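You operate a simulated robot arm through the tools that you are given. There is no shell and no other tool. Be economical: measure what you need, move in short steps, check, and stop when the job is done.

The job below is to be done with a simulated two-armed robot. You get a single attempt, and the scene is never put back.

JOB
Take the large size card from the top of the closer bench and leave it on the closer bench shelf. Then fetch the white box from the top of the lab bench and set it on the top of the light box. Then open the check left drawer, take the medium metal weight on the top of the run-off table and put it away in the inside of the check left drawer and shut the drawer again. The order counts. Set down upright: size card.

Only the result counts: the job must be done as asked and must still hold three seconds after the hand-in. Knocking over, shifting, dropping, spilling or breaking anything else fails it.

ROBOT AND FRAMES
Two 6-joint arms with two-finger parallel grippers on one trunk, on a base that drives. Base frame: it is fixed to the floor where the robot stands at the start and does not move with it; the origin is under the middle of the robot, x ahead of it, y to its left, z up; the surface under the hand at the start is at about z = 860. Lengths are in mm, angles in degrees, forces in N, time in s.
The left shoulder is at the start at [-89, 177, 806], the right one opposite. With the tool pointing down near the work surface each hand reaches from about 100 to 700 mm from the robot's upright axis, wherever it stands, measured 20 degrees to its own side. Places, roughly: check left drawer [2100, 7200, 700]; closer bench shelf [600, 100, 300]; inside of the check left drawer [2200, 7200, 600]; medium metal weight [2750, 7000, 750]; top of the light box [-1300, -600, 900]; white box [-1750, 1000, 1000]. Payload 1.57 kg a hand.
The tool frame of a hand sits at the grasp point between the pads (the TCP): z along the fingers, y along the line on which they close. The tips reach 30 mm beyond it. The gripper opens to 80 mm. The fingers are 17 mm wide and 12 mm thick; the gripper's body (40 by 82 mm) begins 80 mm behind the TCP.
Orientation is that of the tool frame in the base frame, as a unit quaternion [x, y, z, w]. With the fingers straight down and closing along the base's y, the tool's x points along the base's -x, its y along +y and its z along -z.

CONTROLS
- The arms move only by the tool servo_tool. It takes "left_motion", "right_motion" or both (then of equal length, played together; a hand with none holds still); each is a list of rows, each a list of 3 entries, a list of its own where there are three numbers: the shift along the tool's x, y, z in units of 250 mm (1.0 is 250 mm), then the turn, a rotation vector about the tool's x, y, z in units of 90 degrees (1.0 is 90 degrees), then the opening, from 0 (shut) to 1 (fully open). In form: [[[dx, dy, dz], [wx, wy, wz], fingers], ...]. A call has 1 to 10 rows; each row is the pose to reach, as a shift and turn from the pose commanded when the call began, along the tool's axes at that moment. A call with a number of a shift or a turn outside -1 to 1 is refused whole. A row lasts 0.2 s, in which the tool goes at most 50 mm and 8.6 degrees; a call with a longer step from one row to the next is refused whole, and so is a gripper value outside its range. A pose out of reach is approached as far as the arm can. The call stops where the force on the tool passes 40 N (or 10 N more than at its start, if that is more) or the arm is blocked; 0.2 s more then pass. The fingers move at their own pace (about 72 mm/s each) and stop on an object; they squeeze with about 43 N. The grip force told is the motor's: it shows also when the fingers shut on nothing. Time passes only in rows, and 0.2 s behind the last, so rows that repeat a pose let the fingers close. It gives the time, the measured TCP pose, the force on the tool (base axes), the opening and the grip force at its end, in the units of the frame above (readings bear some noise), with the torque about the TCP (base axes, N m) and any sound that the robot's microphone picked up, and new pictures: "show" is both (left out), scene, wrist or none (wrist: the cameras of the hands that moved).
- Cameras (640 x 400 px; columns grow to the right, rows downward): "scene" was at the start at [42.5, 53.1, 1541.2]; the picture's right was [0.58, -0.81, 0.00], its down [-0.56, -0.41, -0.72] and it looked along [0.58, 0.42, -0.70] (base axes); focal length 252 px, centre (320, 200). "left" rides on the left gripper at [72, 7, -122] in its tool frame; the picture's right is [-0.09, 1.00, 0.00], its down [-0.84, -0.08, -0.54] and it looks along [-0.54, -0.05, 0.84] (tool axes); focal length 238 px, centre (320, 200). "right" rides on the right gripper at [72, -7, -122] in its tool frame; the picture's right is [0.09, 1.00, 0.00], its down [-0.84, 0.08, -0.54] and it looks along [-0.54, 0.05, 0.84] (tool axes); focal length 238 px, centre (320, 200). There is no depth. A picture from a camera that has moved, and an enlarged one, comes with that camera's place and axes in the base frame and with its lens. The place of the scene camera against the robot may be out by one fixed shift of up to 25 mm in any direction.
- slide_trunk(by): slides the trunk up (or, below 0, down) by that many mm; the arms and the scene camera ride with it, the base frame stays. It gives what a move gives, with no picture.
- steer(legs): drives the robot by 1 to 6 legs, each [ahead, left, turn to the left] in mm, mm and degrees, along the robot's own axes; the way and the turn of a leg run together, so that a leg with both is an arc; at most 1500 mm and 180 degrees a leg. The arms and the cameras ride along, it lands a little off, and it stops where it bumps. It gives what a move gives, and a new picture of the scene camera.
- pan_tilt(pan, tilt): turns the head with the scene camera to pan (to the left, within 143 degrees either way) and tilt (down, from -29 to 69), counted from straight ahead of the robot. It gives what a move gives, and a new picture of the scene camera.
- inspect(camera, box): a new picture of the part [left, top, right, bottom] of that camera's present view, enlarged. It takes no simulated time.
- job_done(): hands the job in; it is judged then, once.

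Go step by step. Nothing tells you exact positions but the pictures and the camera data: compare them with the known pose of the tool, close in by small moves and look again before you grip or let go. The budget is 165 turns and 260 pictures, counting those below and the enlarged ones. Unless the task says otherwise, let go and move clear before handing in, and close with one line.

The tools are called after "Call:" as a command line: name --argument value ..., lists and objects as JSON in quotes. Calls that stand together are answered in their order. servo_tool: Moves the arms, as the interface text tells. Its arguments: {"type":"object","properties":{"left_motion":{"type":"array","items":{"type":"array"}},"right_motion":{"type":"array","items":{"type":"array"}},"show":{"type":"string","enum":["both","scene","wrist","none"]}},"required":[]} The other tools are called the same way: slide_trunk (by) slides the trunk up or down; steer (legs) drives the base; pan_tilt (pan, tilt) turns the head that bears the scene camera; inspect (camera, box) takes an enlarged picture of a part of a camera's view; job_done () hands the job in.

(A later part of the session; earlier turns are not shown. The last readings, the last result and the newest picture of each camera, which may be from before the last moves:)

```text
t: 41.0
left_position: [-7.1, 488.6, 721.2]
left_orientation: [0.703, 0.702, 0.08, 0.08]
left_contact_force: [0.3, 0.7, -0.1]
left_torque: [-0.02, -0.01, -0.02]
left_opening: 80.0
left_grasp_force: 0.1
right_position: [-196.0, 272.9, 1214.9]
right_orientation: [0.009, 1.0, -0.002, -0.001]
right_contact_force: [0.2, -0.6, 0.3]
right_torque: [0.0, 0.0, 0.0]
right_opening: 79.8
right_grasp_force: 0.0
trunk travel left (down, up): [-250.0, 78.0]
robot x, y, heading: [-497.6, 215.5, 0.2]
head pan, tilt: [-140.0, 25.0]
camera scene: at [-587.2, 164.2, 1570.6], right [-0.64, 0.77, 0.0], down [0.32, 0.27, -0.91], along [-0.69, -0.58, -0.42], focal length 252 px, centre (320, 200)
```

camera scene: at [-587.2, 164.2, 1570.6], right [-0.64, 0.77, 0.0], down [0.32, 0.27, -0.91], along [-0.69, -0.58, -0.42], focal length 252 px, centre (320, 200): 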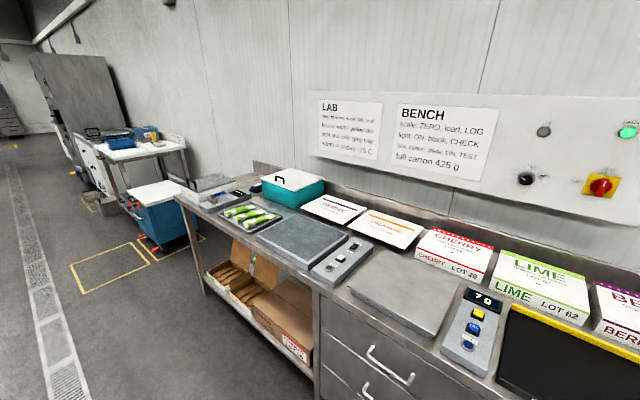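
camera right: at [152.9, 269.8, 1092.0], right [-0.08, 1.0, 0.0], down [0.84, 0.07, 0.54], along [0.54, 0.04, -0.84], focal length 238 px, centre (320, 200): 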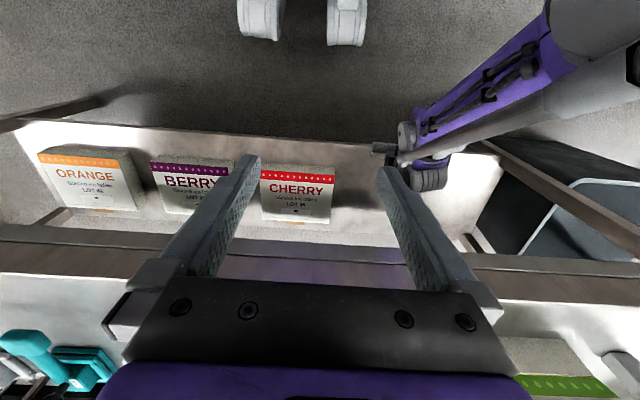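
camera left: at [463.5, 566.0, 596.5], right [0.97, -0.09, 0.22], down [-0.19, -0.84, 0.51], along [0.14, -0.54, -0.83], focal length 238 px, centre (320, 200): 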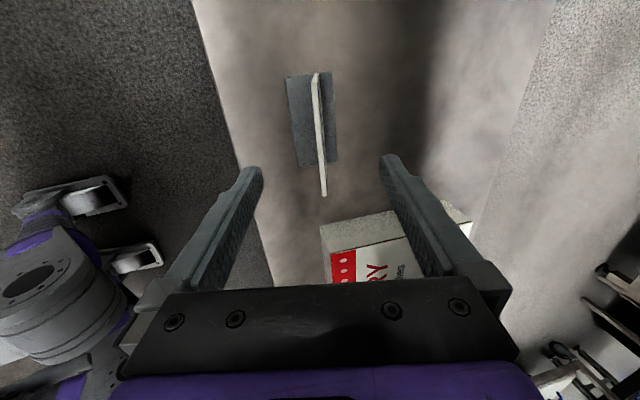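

Call:
inspect --camera "scene" --box '[180, 160, 430, 310]'

Call:
inspect --camera "scene" --box '[310, 80, 500, 200]'

```text
2.56 times, centred on (305, 235) of scene
camera zoom: at [-587.2, 164.2, 1570.6], right [-0.64, 0.77, 0.0], down [0.32, 0.27, -0.91], along [-0.69, -0.58, -0.42], focal length 646 px, centre (358, 110)
```

zoom: 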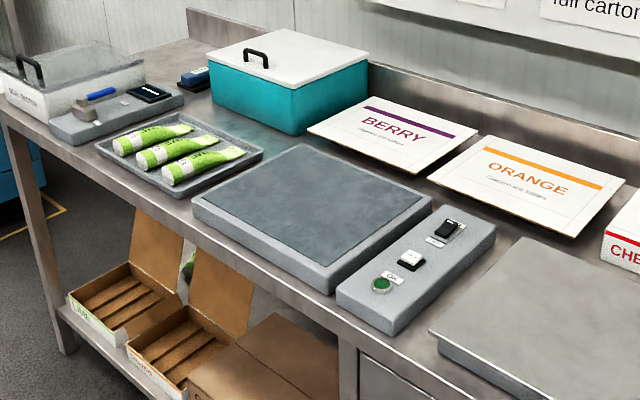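

```text
3.33 times, centred on (405, 140) of scene
camera zoom: at [-587.2, 164.2, 1570.6], right [-0.64, 0.77, 0.0], down [0.32, 0.27, -0.91], along [-0.69, -0.58, -0.42], focal length 842 px, centre (37, 400)
```

zoom: 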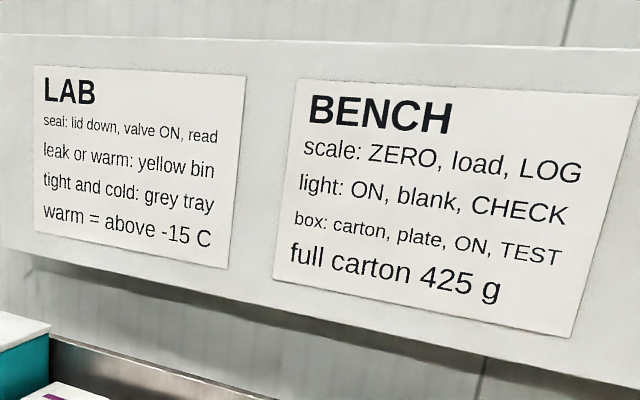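

The light box is the grey box with dark top near (-1280, -530); the small white box sits near the bench's far end around (-1680, 900). I'll raise the left hand and drive round to the bench end, facing it from y≈1700.

Call:
servo_tool --left_motion '[[[0, 0.035, -0.15], [0, 0, 0], 1], [[0, 0.07, -0.3], [0, 0, 0], 1], [[0, 0.105, -0.45], [0, 0, 0], 1], [[0, 0.14, -0.6], [0, 0, 0], 1], [[0, 0.175, -0.75], [0, 0, 0], 1], [[0, 0.21, -0.9], [0, 0, 0], 1], [[0, 0.22, -0.97], [0, 0, 0], 1]]' --show "none"

Call:
pan_tilt --pan 90 --tilt 30

```text
t: 42.6
left_position: [-9.5, 489.9, 971.6]
left_orientation: [0.702, 0.703, 0.08, 0.08]
left_contact_force: [-0.2, 0.0, 0.1]
left_torque: [0.03, 0.01, 0.0]
left_opening: 79.8
left_grasp_force: 0.0
right_position: [-195.9, 272.2, 1215.8]
right_orientation: [0.009, 1.0, -0.001, -0.001]
right_contact_force: [0.0, 0.3, 0.6]
right_torque: [0.0, 0.0, -0.04]
right_opening: 79.8
right_grasp_force: 0.0
trunk travel left (down, up): [-250.0, 78.0]
robot x, y, heading: [-493.9, 219.2, 0.3]
head pan, tilt: [-140.0, 25.0]
```

```text
t: 45.9
left_position: [-7.5, 490.1, 971.8]
left_orientation: [0.703, 0.702, 0.081, 0.08]
left_contact_force: [-0.2, 0.0, 0.2]
left_torque: [-0.02, -0.01, 0.04]
left_opening: 80.0
left_grasp_force: 0.0
right_position: [-196.8, 270.6, 1216.3]
right_orientation: [0.01, 1.0, -0.002, 0.0]
right_contact_force: [0.0, -0.1, -0.7]
right_torque: [-0.02, 0.0, 0.02]
right_opening: 79.8
right_grasp_force: 0.0
trunk travel left (down, up): [-250.0, 78.0]
robot x, y, heading: [-491.1, 217.2, 0.0]
head pan, tilt: [90.0, 30.0]
camera scene: at [-516.7, 313.9, 1562.6], right [1.0, 0.0, 0.0], down [0.0, -0.5, -0.87], along [0.0, 0.87, -0.5], focal length 252 px, centre (320, 200)
```

scene: 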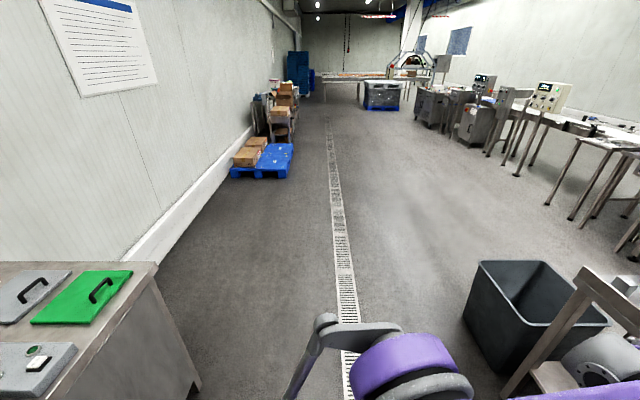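

The aisle is clear. I drive to the bench end.

Call:
steer --legs '[[0, 1480, 0], [0, 0, -90], [0, -950, 0]]'

Call:
pan_tilt --pan -10 --tilt 35

```text
t: 71.2
left_position: [-1182.2, 1224.4, 971.5]
left_orientation: [0.993, -0.014, -0.001, 0.113]
left_contact_force: [-0.1, -0.7, 0.0]
left_torque: [0.0, -0.04, 0.02]
left_opening: 79.8
left_grasp_force: 0.0
right_position: [-1394.9, 1416.3, 1215.9]
right_orientation: [0.722, 0.692, -0.001, -0.002]
right_contact_force: [0.7, 0.8, 0.6]
right_torque: [-0.01, -0.01, 0.01]
right_opening: 80.0
right_grasp_force: 0.0
trunk travel left (down, up): [-250.0, 78.0]
robot x, y, heading: [-1440.7, 1714.4, -91.7]
head pan, tilt: [90.0, 30.0]
camera scene: at [-1332.8, 1758.1, 1562.6], right [-0.03, -1.0, 0.0], down [-0.5, 0.01, -0.87], along [0.87, -0.02, -0.5], focal length 252 px, centre (320, 200)
```

scene: 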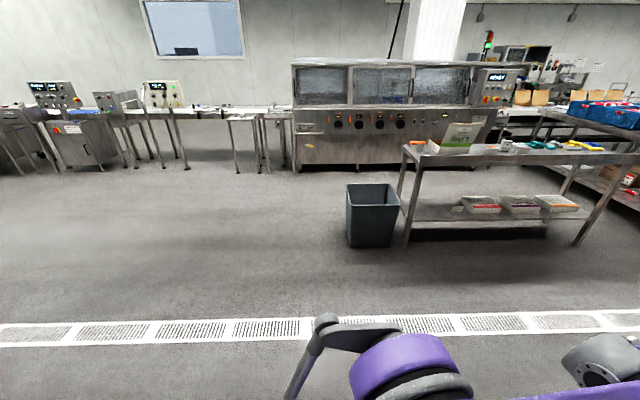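

```text
t: 72.9
left_position: [-1180.9, 1223.3, 970.3]
left_orientation: [0.994, -0.013, -0.002, 0.113]
left_contact_force: [-0.4, -0.3, 0.0]
left_torque: [0.05, 0.01, 0.02]
left_opening: 80.0
left_grasp_force: 0.0
right_position: [-1394.5, 1415.9, 1216.0]
right_orientation: [0.722, 0.692, -0.001, -0.002]
right_contact_force: [0.0, 0.2, 0.8]
right_torque: [0.03, 0.03, -0.03]
right_opening: 80.0
right_grasp_force: 0.2
trunk travel left (down, up): [-250.0, 78.0]
robot x, y, heading: [-1442.9, 1714.3, -91.6]
head pan, tilt: [-10.0, 35.0]
camera scene: at [-1440.6, 1674.1, 1554.8], right [-0.98, 0.2, 0.0], down [0.11, 0.56, -0.82], along [-0.16, -0.8, -0.57], focal length 252 px, centre (320, 200)
```

scene: 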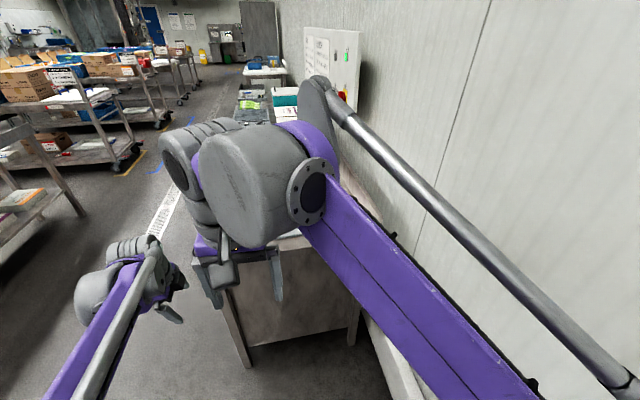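

The arm blocks the head's view; I drive a bit closer and use the right wrist camera.

Call:
steer --legs '[[180, 0, 1.6]]'

Call:
inspect --camera "right" --box '[0, 0, 640, 400]'

```text
t: 74.4
left_position: [-1171.8, 1051.8, 971.7]
left_orientation: [0.994, 0.0, -0.001, 0.113]
left_contact_force: [-0.3, -1.9, -0.8]
left_torque: [0.05, 0.0, 0.01]
left_opening: 79.7
left_grasp_force: 0.0
right_position: [-1390.1, 1239.9, 1215.2]
right_orientation: [0.713, 0.701, -0.001, -0.001]
right_contact_force: [0.1, -0.3, 0.6]
right_torque: [0.03, 0.02, 0.03]
right_opening: 79.9
right_grasp_force: 0.0
trunk travel left (down, up): [-250.0, 78.0]
robot x, y, heading: [-1442.9, 1533.7, -90.1]
head pan, tilt: [-10.0, 35.0]
camera scene: at [-1441.8, 1495.6, 1554.8], right [-0.98, 0.17, 0.0], down [0.1, 0.56, -0.82], along [-0.14, -0.81, -0.57], focal length 252 px, centre (320, 200)
```

scene: 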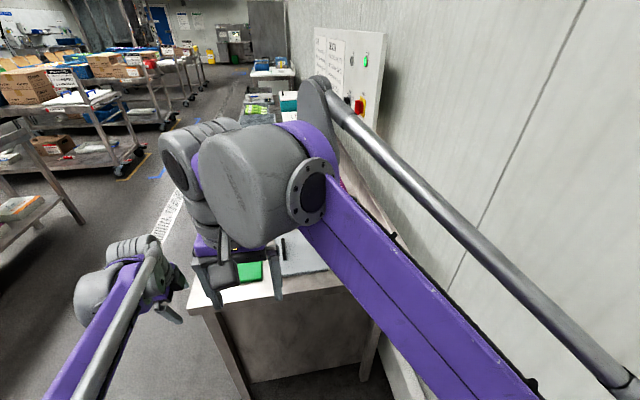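

```text
1.00 times, centred on (320, 200) of right (not enlarged: the box is as wide or as high as the picture)
camera zoom: at [-1393.8, 1312.5, 1337.2], right [1.0, 0.07, 0.0], down [0.07, -0.84, 0.54], along [0.04, -0.54, -0.84], focal length 238 px, centre (320, 200)
```

zoom: 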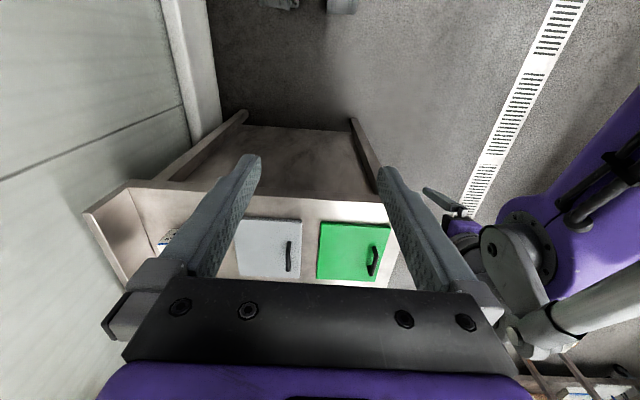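

The white box is near (-1731, 890), behind a finger in this view. I raise the left hand, move the right hand toward the box, and drive closer.

Call:
servo_tool --left_motion '[[[0, 0.03, -0.13], [0, 0, 0], 1], [[0, 0.06, -0.26], [0, 0, 0], 1], [[0, 0.09, -0.39], [0, 0, 0], 1], [[0, 0.12, -0.52], [0, 0, 0], 1], [[0, 0.15, -0.65], [0, 0, 0], 1], [[0, 0.15, -0.65], [0, 0, 0], 1]]' --right_motion '[[[0, -0.16, 0], [0, 0, 0], 1], [[0, -0.32, 0], [0, 0, 0], 1], [[0, -0.48, 0], [0, 0, 0], 1], [[0, -0.64, 0], [0, 0, 0], 1], [[0, -0.8, 0], [0, 0, 0], 1], [[0, -0.8, 0], [0, 0, 0], 1]]' --show "none"

Call:
steer --legs '[[110, -40, 0]]'

Call:
inspect --camera "right" --box '[0, 0, 640, 400]'

```text
t: 75.8
left_position: [-1170.0, 1053.4, 1137.8]
left_orientation: [0.993, 0.0, 0.0, 0.114]
left_contact_force: [1.0, -0.7, 0.1]
left_torque: [0.01, -0.04, 0.02]
left_opening: 80.0
left_grasp_force: 0.0
right_position: [-1591.9, 1245.1, 1219.9]
right_orientation: [0.713, 0.701, -0.001, -0.001]
right_contact_force: [0.2, 0.3, 0.0]
right_torque: [0.02, -0.01, -0.03]
right_opening: 80.2
right_grasp_force: 0.1
trunk travel left (down, up): [-250.0, 78.0]
robot x, y, heading: [-1443.8, 1539.1, -89.8]
head pan, tilt: [-10.0, 35.0]
```

```text
t: 77.0
left_position: [-1208.0, 942.0, 1137.4]
left_orientation: [0.994, 0.0, 0.0, 0.114]
left_contact_force: [-0.6, -0.5, 0.8]
left_torque: [0.03, 0.0, 0.0]
left_opening: 80.0
left_grasp_force: 0.1
right_position: [-1631.2, 1134.8, 1220.1]
right_orientation: [0.714, 0.701, -0.001, -0.001]
right_contact_force: [-1.0, -0.6, -0.3]
right_torque: [0.02, -0.01, -0.05]
right_opening: 80.0
right_grasp_force: 0.1
trunk travel left (down, up): [-250.0, 78.0]
robot x, y, heading: [-1484.7, 1428.6, -90.1]
head pan, tilt: [-10.0, 35.0]
camera scene: at [-1481.2, 1385.2, 1554.8], right [-0.98, 0.17, 0.0], down [0.1, 0.56, -0.82], along [-0.14, -0.81, -0.57], focal length 252 px, centre (320, 200)
```

scene: 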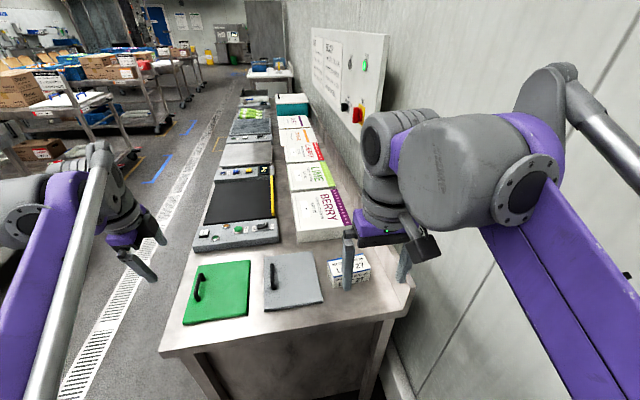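

```text
1.00 times, centred on (320, 200) of right (not enlarged: the box is as wide or as high as the picture)
camera zoom: at [-1635.7, 1207.1, 1341.4], right [1.0, 0.07, 0.0], down [0.06, -0.84, 0.54], along [0.04, -0.54, -0.84], focal length 238 px, centre (320, 200)
```

zoom: 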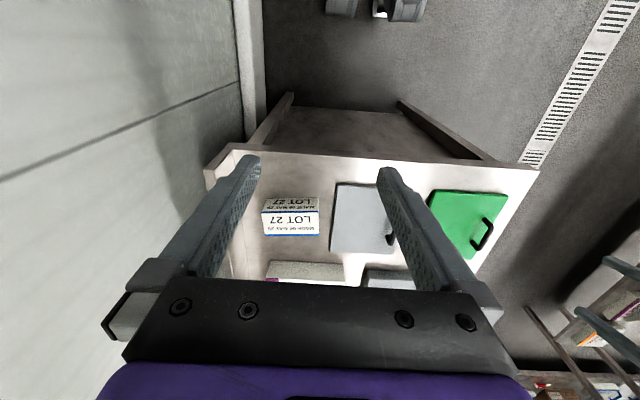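

Call:
inspect --camera "right" --box '[230, 170, 370, 270]'

Call:
inspect --camera "scene" --box '[290, 220, 440, 320]'

```text
4.00 times, centred on (300, 220) of right
camera zoom: at [-1635.7, 1207.1, 1341.4], right [1.0, 0.07, 0.0], down [0.06, -0.84, 0.54], along [0.04, -0.54, -0.84], focal length 953 px, centre (400, 120)
```

zoom: 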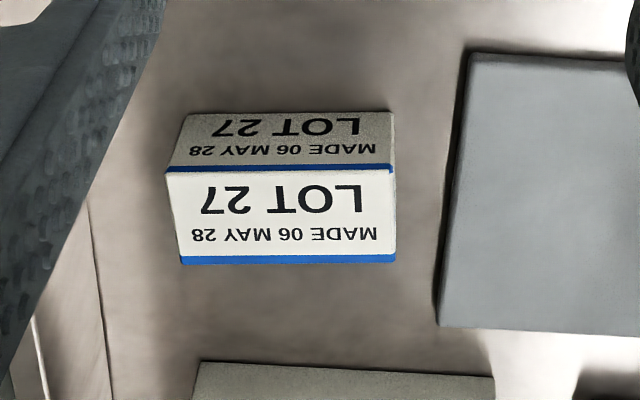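

```text
4.00 times, centred on (365, 270) of scene
camera zoom: at [-1481.2, 1385.2, 1554.8], right [-0.98, 0.17, 0.0], down [0.1, 0.56, -0.82], along [-0.14, -0.81, -0.57], focal length 1010 px, centre (140, -80)
```

zoom: 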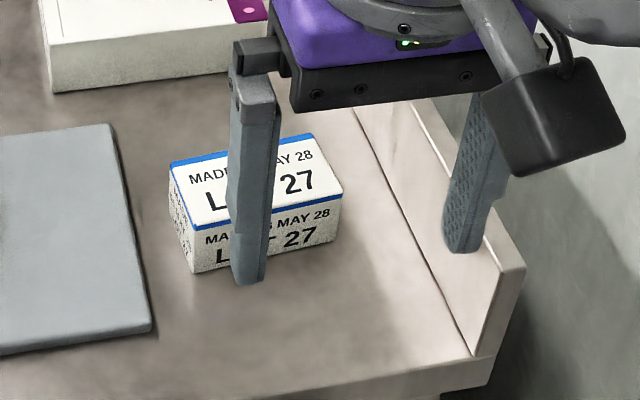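

The box is about 117 × 61 × 61 mm, centred near (-1676, 880), top z≈941. I turn the right hand so it closes along y and move above it.

Call:
servo_tool --right_motion '[[[-0.098, -0.018, 0.06], [0, 0, 0.095], 1], [[-0.196, -0.036, 0.12], [0, 0, 0.19], 1], [[-0.294, -0.054, 0.18], [0, 0, 0.285], 1], [[-0.392, -0.072, 0.24], [0, 0, 0.38], 1], [[-0.49, -0.09, 0.3], [0, 0, 0.475], 1], [[-0.588, -0.108, 0.36], [0, 0, 0.57], 1], [[-0.686, -0.126, 0.42], [0, 0, 0.665], 1], [[-0.784, -0.144, 0.46], [0, 0, 0.76], 1], [[-0.882, -0.162, 0.5], [0, 0, 0.855], 1], [[-0.98, -0.18, 0.52], [0, 0, 0.95], 1]]'

```text
t: 79.2
left_position: [-1208.7, 941.2, 1137.2]
left_orientation: [0.994, 0.0, 0.0, 0.113]
left_contact_force: [-0.6, -0.7, 0.2]
left_torque: [0.03, -0.02, 0.03]
left_opening: 80.0
left_grasp_force: 0.1
right_position: [-1682.0, 889.2, 1088.7]
right_orientation: [1.0, 0.029, -0.002, 0.0]
right_contact_force: [0.8, 0.5, -0.2]
right_torque: [0.03, -0.03, -0.01]
right_opening: 80.1
right_grasp_force: 0.0
trunk travel left (down, up): [-250.0, 78.0]
robot x, y, heading: [-1480.8, 1426.1, -90.0]
head pan, tilt: [-10.0, 35.0]
camera scene: at [-1481.3, 1383.9, 1554.8], right [-0.98, 0.17, 0.0], down [0.1, 0.57, -0.82], along [-0.14, -0.81, -0.57], focal length 252 px, centre (320, 200)
camera right: at [-1609.5, 900.1, 1210.6], right [0.15, -0.99, 0.0], down [-0.83, -0.13, 0.55], along [-0.54, -0.08, -0.84], focal length 238 px, centre (320, 200)
```

scene: 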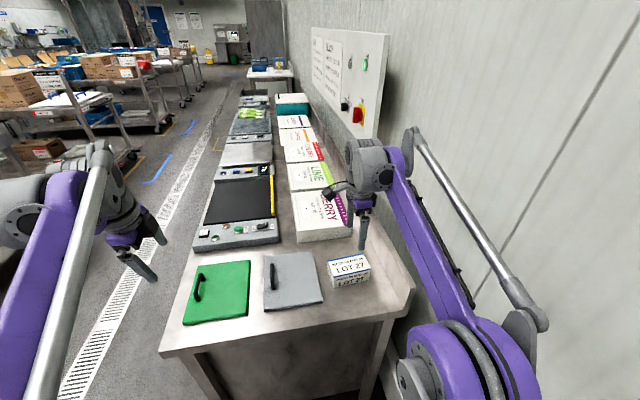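
right: 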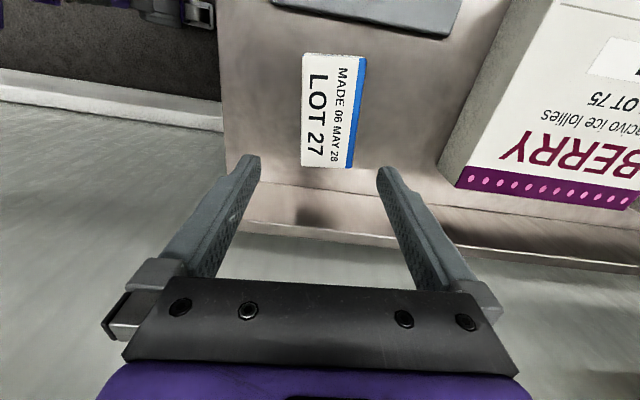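

Box center refined to (-1674, 880), yaw ~5°. I align and descend partway.

Call:
servo_tool --right_motion '[[[0.015, 0.02, 0.15], [0, 0, -0.025], 1], [[0.03, 0.038, 0.3], [0, 0, -0.025], 1], [[0.03, 0.038, 0.38], [0, 0, -0.025], 1], [[0.03, 0.038, 0.38], [0, 0, -0.025], 1]]'

```text
t: 80.2
left_position: [-1208.0, 943.5, 1137.1]
left_orientation: [0.994, -0.001, -0.001, 0.113]
left_contact_force: [0.4, -0.4, 0.4]
left_torque: [-0.01, -0.01, 0.02]
left_opening: 80.1
left_grasp_force: 0.1
right_position: [-1674.2, 880.4, 995.8]
right_orientation: [0.999, 0.05, -0.003, 0.0]
right_contact_force: [0.0, 0.6, -0.2]
right_torque: [-0.02, 0.0, 0.02]
right_opening: 80.2
right_grasp_force: 0.0
trunk travel left (down, up): [-250.0, 78.0]
robot x, y, heading: [-1485.1, 1425.0, -89.9]
head pan, tilt: [-10.0, 35.0]
camera scene: at [-1481.1, 1385.0, 1554.8], right [-0.98, 0.17, 0.0], down [0.1, 0.56, -0.82], along [-0.14, -0.81, -0.57], focal length 252 px, centre (320, 200)
camera right: at [-1602.4, 895.1, 1117.2], right [0.19, -0.98, 0.0], down [-0.82, -0.16, 0.55], along [-0.54, -0.1, -0.84], focal length 238 px, centre (320, 200)
```

scene: 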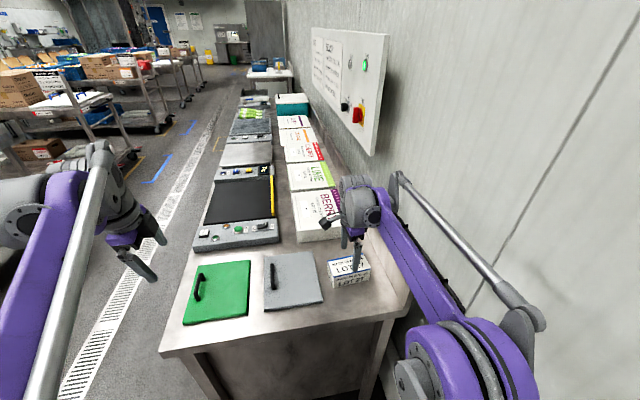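
right: 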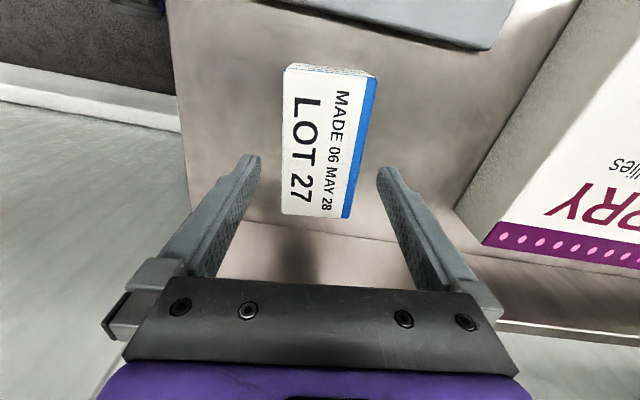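

Well aligned. I descend and grip.

Call:
servo_tool --right_motion '[[[0, 0, 0.12], [0, 0, 0], 1], [[0, 0, 0.24], [0, 0, 0], 1], [[0, 0, 0.305], [0, 0, 0], 1], [[0, 0, 0.305], [0, 0, 0], 1], [[0, 0, 0.305], [0, 0, 0], 0.4], [[0, 0, 0.305], [0, 0, 0], 0.4], [[0, 0, 0.305], [0, 0, 0], 0.4], [[0, 0, 0.305], [0, 0, 0], 0.4]]' --show "wrist"

```text
t: 82.0
left_position: [-1208.6, 943.5, 1138.1]
left_orientation: [0.994, 0.001, -0.001, 0.113]
left_contact_force: [0.5, -0.6, -0.7]
left_torque: [-0.02, -0.01, 0.01]
left_opening: 79.9
left_grasp_force: 0.0
right_position: [-1672.9, 882.1, 918.9]
right_orientation: [0.999, 0.05, -0.002, 0.0]
right_contact_force: [1.2, -0.6, 0.0]
right_torque: [-0.03, -0.01, 0.0]
right_opening: 63.6
right_grasp_force: 43.3
trunk travel left (down, up): [-250.0, 78.0]
robot x, y, heading: [-1483.7, 1428.3, -90.0]
head pan, tilt: [-10.0, 35.0]
camera right: at [-1601.5, 895.5, 1040.0], right [0.19, -0.98, 0.0], down [-0.82, -0.16, 0.55], along [-0.54, -0.1, -0.84], focal length 238 px, centre (320, 200)
```

right: 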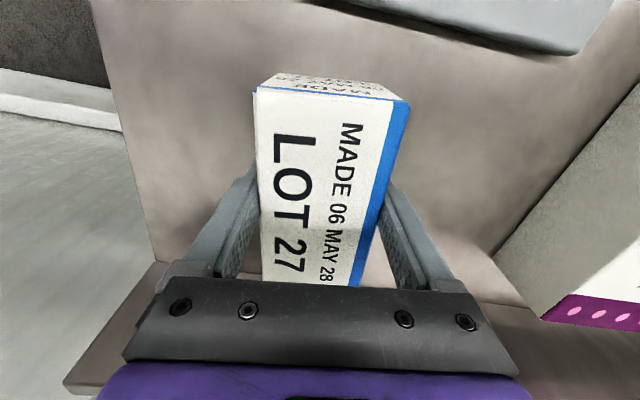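

Gripped (63.6 mm). I lift, keeping the grip closed.

Call:
servo_tool --right_motion '[[[0, 0, -0.06], [0, 0, 0], 0.3], [[0, 0, -0.18], [0, 0, 0], 0.3], [[0, 0, -0.32], [0, 0, 0], 0.3], [[0, 0, -0.46], [0, 0, 0], 0.3], [[0, 0, -0.6], [0, 0, 0], 0.3], [[0, 0, -0.7], [0, 0, 0], 0.3], [[0, 0, -0.7], [0, 0, 0], 0.3]]' --show "both"

```text
t: 83.6
left_position: [-1209.0, 943.0, 1137.4]
left_orientation: [0.994, -0.001, -0.001, 0.113]
left_contact_force: [-0.6, -0.3, 0.0]
left_torque: [0.02, 0.01, -0.03]
left_opening: 80.0
left_grasp_force: 0.0
right_position: [-1671.1, 880.8, 1093.5]
right_orientation: [0.999, 0.05, -0.003, 0.0]
right_contact_force: [-0.4, 0.0, -2.2]
right_torque: [0.0, -0.03, -0.04]
right_opening: 63.3
right_grasp_force: 43.3
trunk travel left (down, up): [-250.0, 78.0]
robot x, y, heading: [-1479.3, 1426.3, -89.9]
head pan, tilt: [-10.0, 35.0]
camera scene: at [-1481.2, 1385.0, 1554.8], right [-0.98, 0.17, 0.0], down [0.1, 0.56, -0.82], along [-0.14, -0.81, -0.57], focal length 252 px, centre (320, 200)
camera right: at [-1599.6, 896.3, 1214.3], right [0.19, -0.98, 0.0], down [-0.82, -0.16, 0.55], along [-0.54, -0.1, -0.84], focal length 238 px, centre (320, 200)
```

scene: 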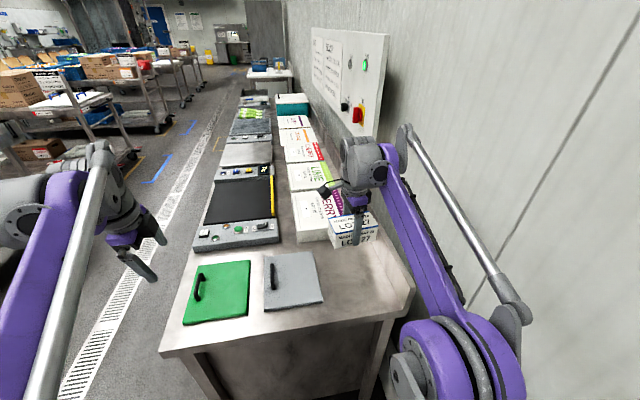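
right: 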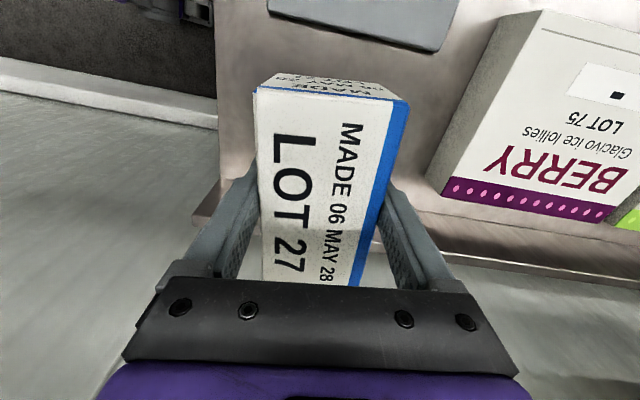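

The box is held. I back off, go around the bench's front and down the aisle to the light box, facing the wall.

Call:
steer --legs '[[-320, 0, 0], [0, 1030, 0], [0, 0, -90], [0, 1400, 0], [0, 1000, 0]]'

Call:
pan_tilt --pan 5 --tilt 40

```text
t: 119.2
left_position: [-1024.6, -893.4, 1137.0]
left_orientation: [-0.687, 0.718, 0.082, -0.079]
left_contact_force: [0.3, -0.7, 0.3]
left_torque: [-0.03, -0.01, 0.03]
left_opening: 80.2
left_grasp_force: 0.0
right_position: [-1063.9, -428.8, 1093.7]
right_orientation: [0.726, -0.688, -0.002, -0.001]
right_contact_force: [-0.8, -0.6, -1.9]
right_torque: [-0.05, -0.03, -0.04]
right_opening: 63.6
right_grasp_force: 43.0
trunk travel left (down, up): [-250.0, 78.0]
robot x, y, heading: [-528.8, -644.0, 177.4]
head pan, tilt: [-10.0, 35.0]
camera scene: at [-558.3, -620.2, 1554.8], right [0.22, 0.98, 0.0], down [0.56, -0.13, -0.82], along [-0.8, 0.18, -0.57], focal length 252 px, centre (320, 200)
```

scene: 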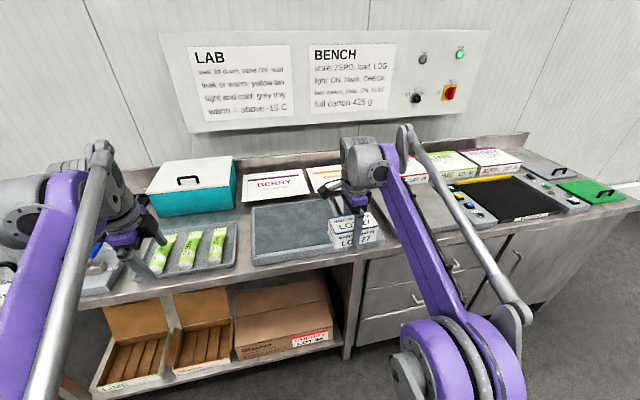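

```text
t: 120.0
left_position: [-1024.7, -894.5, 1138.2]
left_orientation: [-0.686, 0.718, 0.082, -0.078]
left_contact_force: [-0.3, 0.6, -0.8]
left_torque: [0.01, -0.01, 0.04]
left_opening: 80.2
left_grasp_force: 0.0
right_position: [-1064.2, -428.2, 1093.0]
right_orientation: [0.726, -0.688, -0.001, -0.001]
right_contact_force: [0.1, 0.5, -2.5]
right_torque: [-0.02, -0.01, -0.03]
right_opening: 63.5
right_grasp_force: 43.1
trunk travel left (down, up): [-250.0, 78.0]
robot x, y, heading: [-527.1, -646.9, 177.4]
head pan, tilt: [5.0, 40.0]
camera scene: at [-557.3, -642.9, 1547.3], right [-0.04, 1.0, 0.0], down [0.64, 0.03, -0.77], along [-0.77, -0.03, -0.64], focal length 252 px, centre (320, 200)
```

scene: 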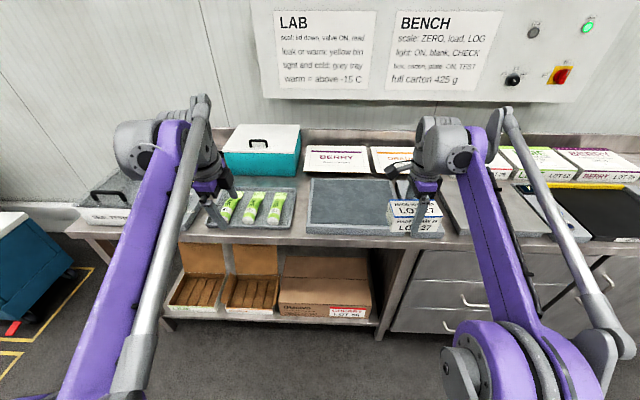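

The light box centre is about (-1310, -560). I drive closer so the box comes above it.

Call:
steer --legs '[[225, 100, 2.6]]'

Call:
inspect --camera "right" --box '[0, 0, 640, 400]'

```text
t: 121.8
left_position: [-1235.6, -1012.9, 1137.4]
left_orientation: [0.703, -0.702, -0.08, 0.08]
left_contact_force: [-0.1, -0.2, 0.1]
left_torque: [0.01, -0.02, 0.02]
left_opening: 80.2
left_grasp_force: 0.1
right_position: [-1298.5, -551.2, 1092.7]
right_orientation: [0.742, -0.67, -0.001, -0.001]
right_contact_force: [-0.5, 0.5, -2.6]
right_torque: [0.01, -0.04, 0.02]
right_opening: 63.5
right_grasp_force: 43.0
trunk travel left (down, up): [-250.0, 78.0]
robot x, y, heading: [-754.0, -739.7, -179.6]
head pan, tilt: [5.0, 40.0]
camera scene: at [-780.8, -741.3, 1547.2], right [-0.09, 1.0, 0.0], down [0.64, 0.06, -0.77], along [-0.76, -0.07, -0.64], focal length 252 px, centre (320, 200)
```

scene: 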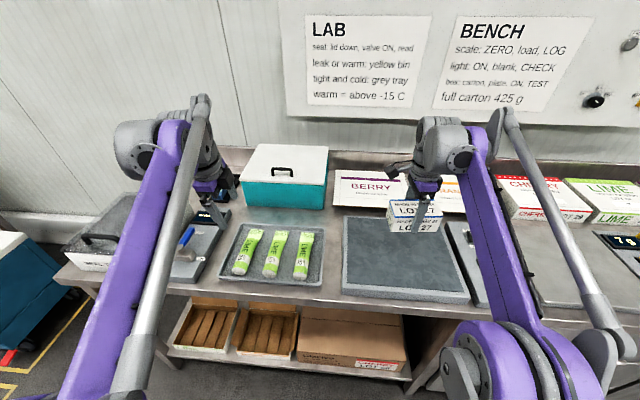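

```text
1.00 times, centred on (320, 200) of right (not enlarged: the box is as wide or as high as the picture)
camera zoom: at [-1282.9, -621.5, 1214.0], right [-0.98, -0.19, 0.0], down [-0.16, 0.82, 0.55], along [-0.1, 0.54, -0.84], focal length 238 px, centre (320, 200)
```

zoom: 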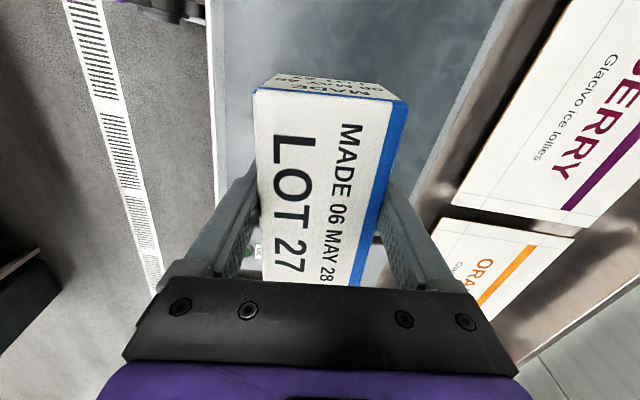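

The hand is over the panel centre. I lower partway and look.

Call:
servo_tool --right_motion '[[[0, 0, 0.14], [0, 0, 0], 0.3], [[0, 0, 0.28], [0, 0, 0], 0.3], [[0, 0, 0.4], [0, 0, 0], 0.3], [[0, 0, 0.44], [0, 0, 0], 0.3], [[0, 0, 0.44], [0, 0, 0], 0.3]]'

```text
t: 123.0
left_position: [-1236.7, -1013.5, 1137.4]
left_orientation: [0.703, -0.702, -0.08, 0.08]
left_contact_force: [0.0, -0.4, -0.1]
left_torque: [0.01, -0.04, 0.01]
left_opening: 79.8
left_grasp_force: 0.0
right_position: [-1297.7, -549.4, 982.2]
right_orientation: [0.742, -0.67, -0.001, -0.002]
right_contact_force: [0.4, 0.3, -2.6]
right_torque: [-0.02, 0.0, -0.02]
right_opening: 63.6
right_grasp_force: 42.8
trunk travel left (down, up): [-250.0, 78.0]
robot x, y, heading: [-750.9, -737.5, -180.0]
head pan, tilt: [5.0, 40.0]
camera scene: at [-780.7, -741.1, 1547.3], right [-0.09, 1.0, 0.0], down [0.64, 0.06, -0.77], along [-0.76, -0.07, -0.64], focal length 252 px, centre (320, 200)
camera right: at [-1283.9, -620.5, 1103.6], right [-0.98, -0.19, 0.0], down [-0.16, 0.82, 0.55], along [-0.1, 0.54, -0.84], focal length 238 px, centre (320, 200)
```

scene: 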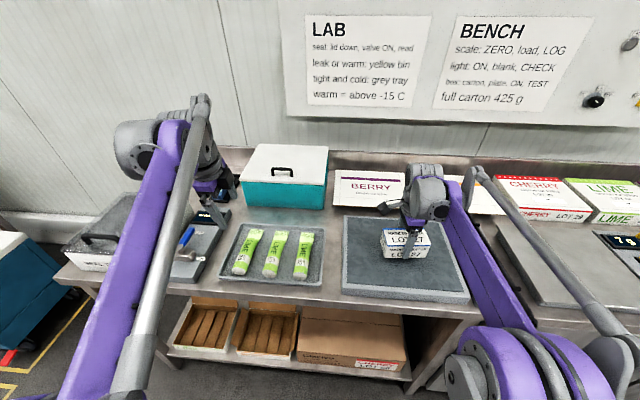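
right: 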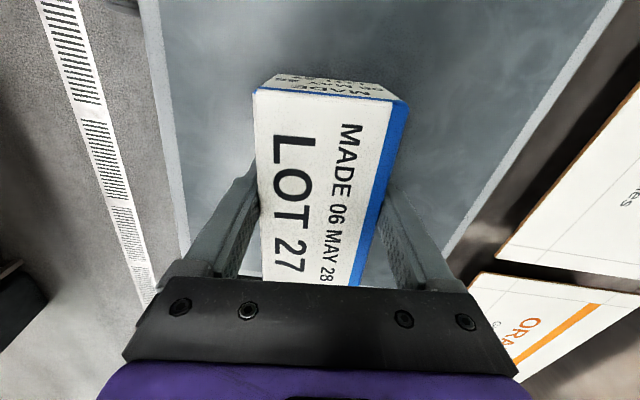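

Centred over the panel. I lower slowly to contact.

Call:
servo_tool --right_motion '[[[0, 0, 0.016], [0, 0, 0], 0.3], [[0, 0, 0.032], [0, 0, 0], 0.3], [[0, 0, 0.048], [0, 0, 0], 0.3], [[0, 0, 0.064], [0, 0, 0], 0.3], [[0, 0, 0.08], [0, 0, 0], 0.3]]' --show "none"

Call:
servo_tool --right_motion '[[[0, 0, 0.016], [0, 0, 0], 0.3], [[0, 0, 0.032], [0, 0, 0], 0.3], [[0, 0, 0.048], [0, 0, 0], 0.3]]' --show "none"

```text
t: 124.2
left_position: [-1234.6, -1012.7, 1137.2]
left_orientation: [0.703, -0.702, -0.08, 0.081]
left_contact_force: [-0.5, -0.5, -0.4]
left_torque: [-0.02, 0.03, 0.02]
left_opening: 79.8
left_grasp_force: 0.1
right_position: [-1297.8, -548.4, 962.8]
right_orientation: [0.742, -0.67, -0.001, -0.001]
right_contact_force: [-0.4, -1.1, -2.2]
right_torque: [0.01, -0.02, -0.03]
right_opening: 63.6
right_grasp_force: 43.2
trunk travel left (down, up): [-250.0, 78.0]
robot x, y, heading: [-752.1, -738.6, -179.8]
head pan, tilt: [5.0, 40.0]
```

```text
t: 124.7
left_position: [-1235.1, -1013.7, 1137.3]
left_orientation: [0.703, -0.702, -0.08, 0.08]
left_contact_force: [0.6, -0.6, -0.3]
left_torque: [0.03, -0.01, -0.02]
left_opening: 80.2
left_grasp_force: 0.1
right_position: [-1297.3, -548.9, 960.8]
right_orientation: [0.742, -0.67, -0.003, -0.001]
right_contact_force: [-2.6, 0.6, 17.7]
right_torque: [-0.31, -0.63, -0.01]
right_opening: 63.6
right_grasp_force: 43.1
trunk travel left (down, up): [-250.0, 78.0]
robot x, y, heading: [-754.7, -737.3, -180.0]
head pan, tilt: [5.0, 40.0]
stopped in row 2 (right hand): the force on the tool passed its limit at 44 N (the readings are from after the stop); the commanded pose is now the measured one
```

Contact at z≈961, force 18 N. I relax by 1 mm and release.

Call:
servo_tool --right_motion '[[[0, 0, -0.004], [0, 0, 0], 0.3], [[0, 0, -0.004], [0, 0, 0], 0.3], [[0, 0, -0.004], [0, 0, 0], 0.8], [[0, 0, -0.004], [0, 0, 0], 1], [[0, 0, -0.004], [0, 0, 0], 1]]' --show "wrist"

```text
t: 125.9
left_position: [-1234.3, -1013.0, 1137.0]
left_orientation: [0.703, -0.702, -0.08, 0.081]
left_contact_force: [-0.5, 0.5, -0.3]
left_torque: [0.01, 0.02, -0.01]
left_opening: 80.1
left_grasp_force: 0.0
right_position: [-1298.1, -548.8, 959.5]
right_orientation: [0.742, -0.67, -0.003, 0.0]
right_contact_force: [-0.9, 0.3, 0.2]
right_torque: [-0.04, 0.02, 0.03]
right_opening: 79.9
right_grasp_force: 0.1
trunk travel left (down, up): [-250.0, 78.0]
robot x, y, heading: [-747.0, -739.8, -179.6]
head pan, tilt: [5.0, 40.0]
camera right: at [-1282.9, -620.3, 1081.2], right [-0.98, -0.19, 0.0], down [-0.16, 0.82, 0.55], along [-0.11, 0.54, -0.84], focal length 238 px, centre (320, 200)
```

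right: 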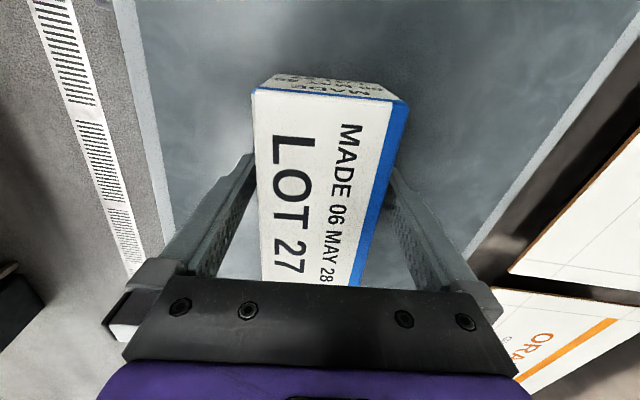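

Released. I lift straight up and back the robot away.

Call:
servo_tool --right_motion '[[[0, 0, -0.06], [0, 0, 0], 1], [[0, 0, -0.2], [0, 0, 0], 1], [[0, 0, -0.38], [0, 0, 0], 1], [[0, 0, -0.56], [0, 0, 0], 1], [[0, 0, -0.74], [0, 0, 0], 1], [[0, 0, -0.74], [0, 0, 0], 1]]' --show "scene"

Call:
steer --legs '[[-320, 0, 0]]'

```text
t: 127.3
left_position: [-1235.3, -1013.2, 1137.8]
left_orientation: [0.704, -0.701, -0.08, 0.08]
left_contact_force: [0.0, -0.1, 1.3]
left_torque: [-0.01, 0.03, 0.03]
left_opening: 80.1
left_grasp_force: 0.1
right_position: [-1293.8, -550.4, 1144.0]
right_orientation: [0.742, -0.67, -0.004, -0.001]
right_contact_force: [-0.4, 0.1, 0.0]
right_torque: [-0.01, -0.02, 0.03]
right_opening: 79.9
right_grasp_force: 0.1
trunk travel left (down, up): [-250.0, 78.0]
robot x, y, heading: [-752.8, -739.8, -180.2]
head pan, tilt: [5.0, 40.0]
camera scene: at [-780.3, -741.1, 1547.2], right [-0.09, 1.0, 0.0], down [0.64, 0.06, -0.77], along [-0.76, -0.07, -0.64], focal length 252 px, centre (320, 200)
```

scene: 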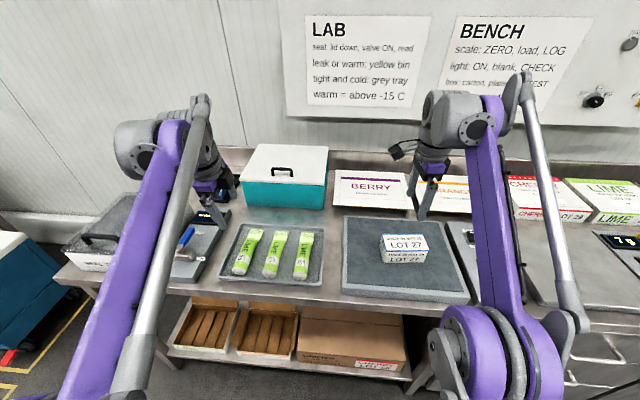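

```text
t: 129.4
left_position: [-919.6, -1013.1, 1137.5]
left_orientation: [0.703, -0.702, -0.079, 0.08]
left_contact_force: [-0.8, -0.5, 0.6]
left_torque: [-0.01, 0.02, -0.03]
left_opening: 79.7
left_grasp_force: 0.2
right_position: [-979.8, -550.0, 1143.1]
right_orientation: [0.743, -0.67, -0.003, 0.0]
right_contact_force: [0.5, 0.0, 0.1]
right_torque: [-0.01, -0.01, 0.01]
right_opening: 79.9
right_grasp_force: 0.0
trunk travel left (down, up): [-250.0, 78.0]
robot x, y, heading: [-436.2, -740.6, -179.9]
head pan, tilt: [5.0, 40.0]
camera scene: at [-464.7, -740.3, 1547.3], right [-0.09, 1.0, 0.0], down [0.64, 0.06, -0.77], along [-0.76, -0.07, -0.64], focal length 252 px, centre (320, 200)
```

scene: 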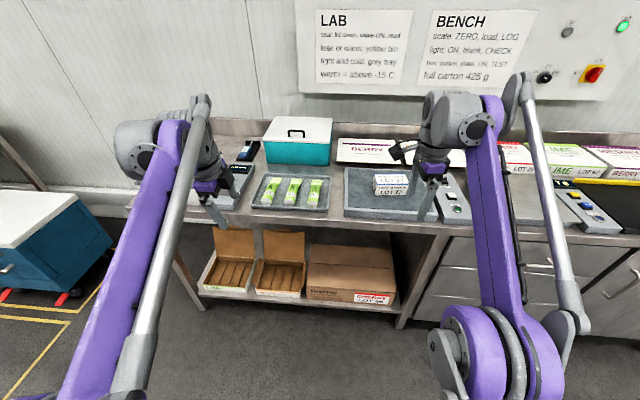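

The white box sits on the light box. Now I head down the aisle toward the check station around (2100, 7200).

Call:
steer --legs '[[0, 0, -90], [1500, 0, 0], [1500, 0, 0], [1500, 0, 0]]'

Call:
pan_tilt --pan -30 --tilt 20

```text
t: 154.8
left_position: [-687.0, 4250.4, 1137.4]
left_orientation: [-0.006, 0.994, 0.113, 0.0]
left_contact_force: [0.6, 0.1, 0.9]
left_torque: [0.0, 0.02, 0.0]
left_opening: 80.1
left_grasp_force: 0.1
right_position: [-225.0, 4314.2, 1144.8]
right_orientation: [-0.056, 0.998, 0.001, 0.002]
right_contact_force: [0.3, -0.2, 0.1]
right_torque: [0.01, -0.02, -0.01]
right_opening: 80.0
right_grasp_force: 0.1
trunk travel left (down, up): [-250.0, 78.0]
robot x, y, heading: [-407.3, 3768.0, 90.7]
head pan, tilt: [5.0, 40.0]
camera scene: at [-398.6, 3819.3, 1547.2], right [0.99, 0.1, 0.0], down [0.06, -0.64, -0.77], along [-0.08, 0.76, -0.64], focal length 252 px, centre (320, 200)
```

scene: 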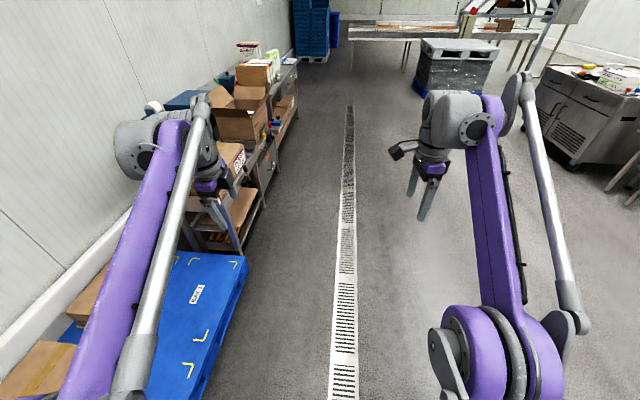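

```text
t: 155.8
left_position: [-686.2, 4250.5, 1137.8]
left_orientation: [-0.006, 0.994, 0.112, -0.001]
left_contact_force: [0.6, -0.1, 0.2]
left_torque: [-0.02, 0.0, 0.01]
left_opening: 80.0
left_grasp_force: 0.1
right_position: [-224.5, 4314.8, 1143.2]
right_orientation: [-0.056, 0.998, 0.002, 0.002]
right_contact_force: [0.0, -0.9, 0.6]
right_torque: [-0.01, -0.01, 0.03]
right_opening: 80.3
right_grasp_force: 0.0
trunk travel left (down, up): [-250.0, 78.0]
robot x, y, heading: [-407.4, 3771.9, 90.9]
head pan, tilt: [-30.0, 20.0]
camera scene: at [-344.6, 3815.9, 1578.6], right [0.87, -0.49, 0.0], down [-0.17, -0.3, -0.94], along [0.46, 0.82, -0.34], focal length 252 px, centre (320, 200)
```

scene: 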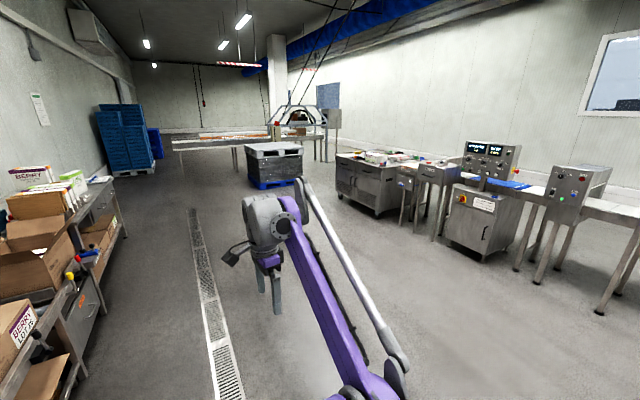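

Call:
inspect --camera "scene" --box '[310, 120, 510, 245]'

```text
3.20 times, centred on (410, 182) of scene
camera zoom: at [-344.6, 3815.9, 1578.6], right [0.87, -0.49, 0.0], down [-0.17, -0.3, -0.94], along [0.46, 0.82, -0.34], focal length 808 px, centre (32, 256)
```

zoom: 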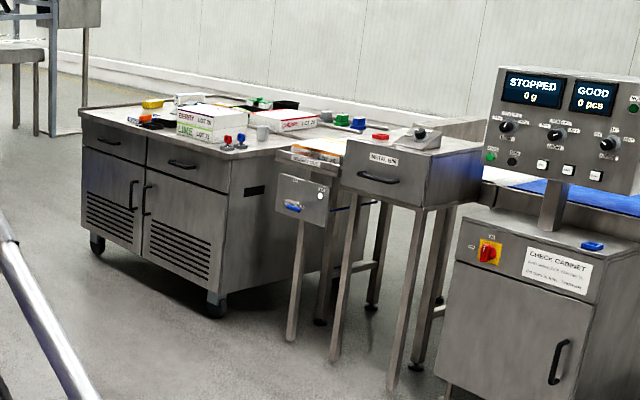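

The cart with two drawers faces -x at x≈2110, y 6430–7480; its left drawer is at y≈7200. I drive nearer to see the table tops.

Call:
steer --legs '[[1500, 0, 0], [1300, 0, -1], [0, 0, -90], [1300, 0, 0]]'

Call:
pan_tilt --pan 20 --tilt 25

```text
t: 179.4
left_position: [1355.1, 6824.2, 1137.4]
left_orientation: [0.707, 0.698, 0.08, 0.08]
left_contact_force: [0.1, 0.4, 0.1]
left_torque: [0.01, -0.02, 0.02]
left_opening: 79.7
left_grasp_force: 0.0
right_position: [1408.8, 6358.8, 1141.6]
right_orientation: [0.677, 0.736, -0.001, 0.003]
right_contact_force: [-1.2, -0.5, 0.5]
right_torque: [0.02, 0.01, 0.04]
right_opening: 79.8
right_grasp_force: 0.0
trunk travel left (down, up): [-250.0, 78.0]
robot x, y, heading: [869.1, 6555.0, -0.9]
head pan, tilt: [-30.0, 20.0]
camera scene: at [924.4, 6513.8, 1578.7], right [-0.51, -0.86, 0.0], down [-0.29, 0.17, -0.94], along [0.81, -0.48, -0.34], focal length 252 px, centre (320, 200)
```

scene: 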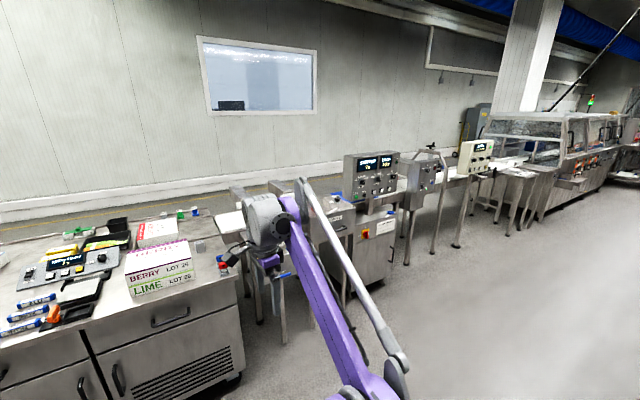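

```text
t: 180.6
left_position: [1354.4, 6822.6, 1137.9]
left_orientation: [0.706, 0.699, 0.079, 0.081]
left_contact_force: [0.6, -0.4, 0.4]
left_torque: [0.0, 0.01, 0.01]
left_opening: 79.7
left_grasp_force: 0.1
right_position: [1408.2, 6359.6, 1142.4]
right_orientation: [0.676, 0.737, 0.0, 0.003]
right_contact_force: [-0.1, -0.7, -0.1]
right_torque: [0.02, 0.03, 0.01]
right_opening: 80.1
right_grasp_force: 0.0
trunk travel left (down, up): [-250.0, 78.0]
robot x, y, heading: [869.8, 6553.9, -0.9]
head pan, tilt: [20.0, 25.0]
camera scene: at [931.3, 6591.8, 1570.6], right [0.33, -0.94, 0.0], down [-0.4, -0.14, -0.91], along [0.86, 0.3, -0.42], focal length 252 px, centre (320, 200)
```

scene: 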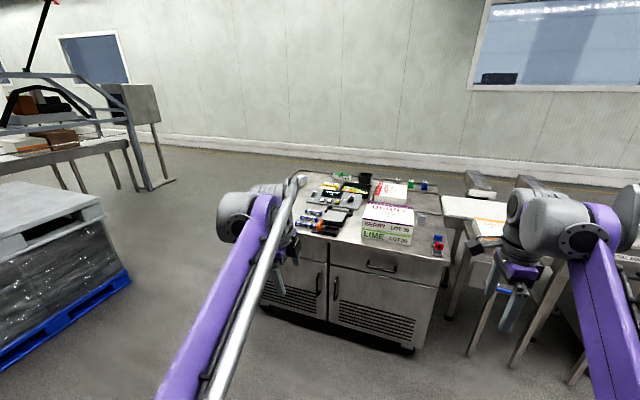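

Call:
inspect --camera "scene" --box '[290, 160, 470, 272]'

Call:
inspect --camera "scene" --box '[430, 160, 630, 285]'

```text
3.56 times, centred on (380, 216) of scene
camera zoom: at [931.3, 6591.8, 1570.6], right [0.33, -0.94, 0.0], down [-0.4, -0.14, -0.91], along [0.86, 0.3, -0.42], focal length 898 px, centre (107, 143)
```

zoom: 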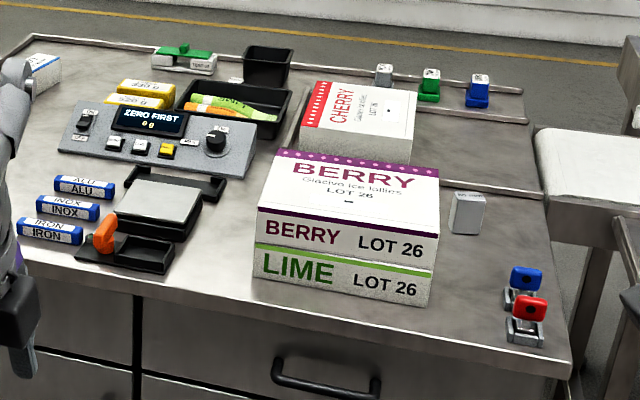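

```text
3.20 times, centred on (530, 222) of scene
camera zoom: at [931.3, 6591.8, 1570.6], right [0.33, -0.94, 0.0], down [-0.4, -0.14, -0.91], along [0.86, 0.3, -0.42], focal length 808 px, centre (-352, 128)
```

zoom: 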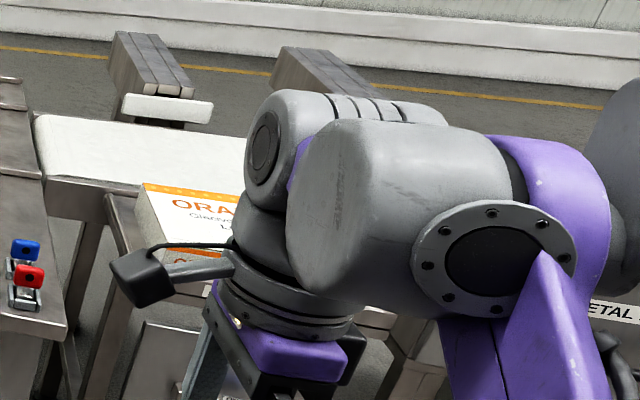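

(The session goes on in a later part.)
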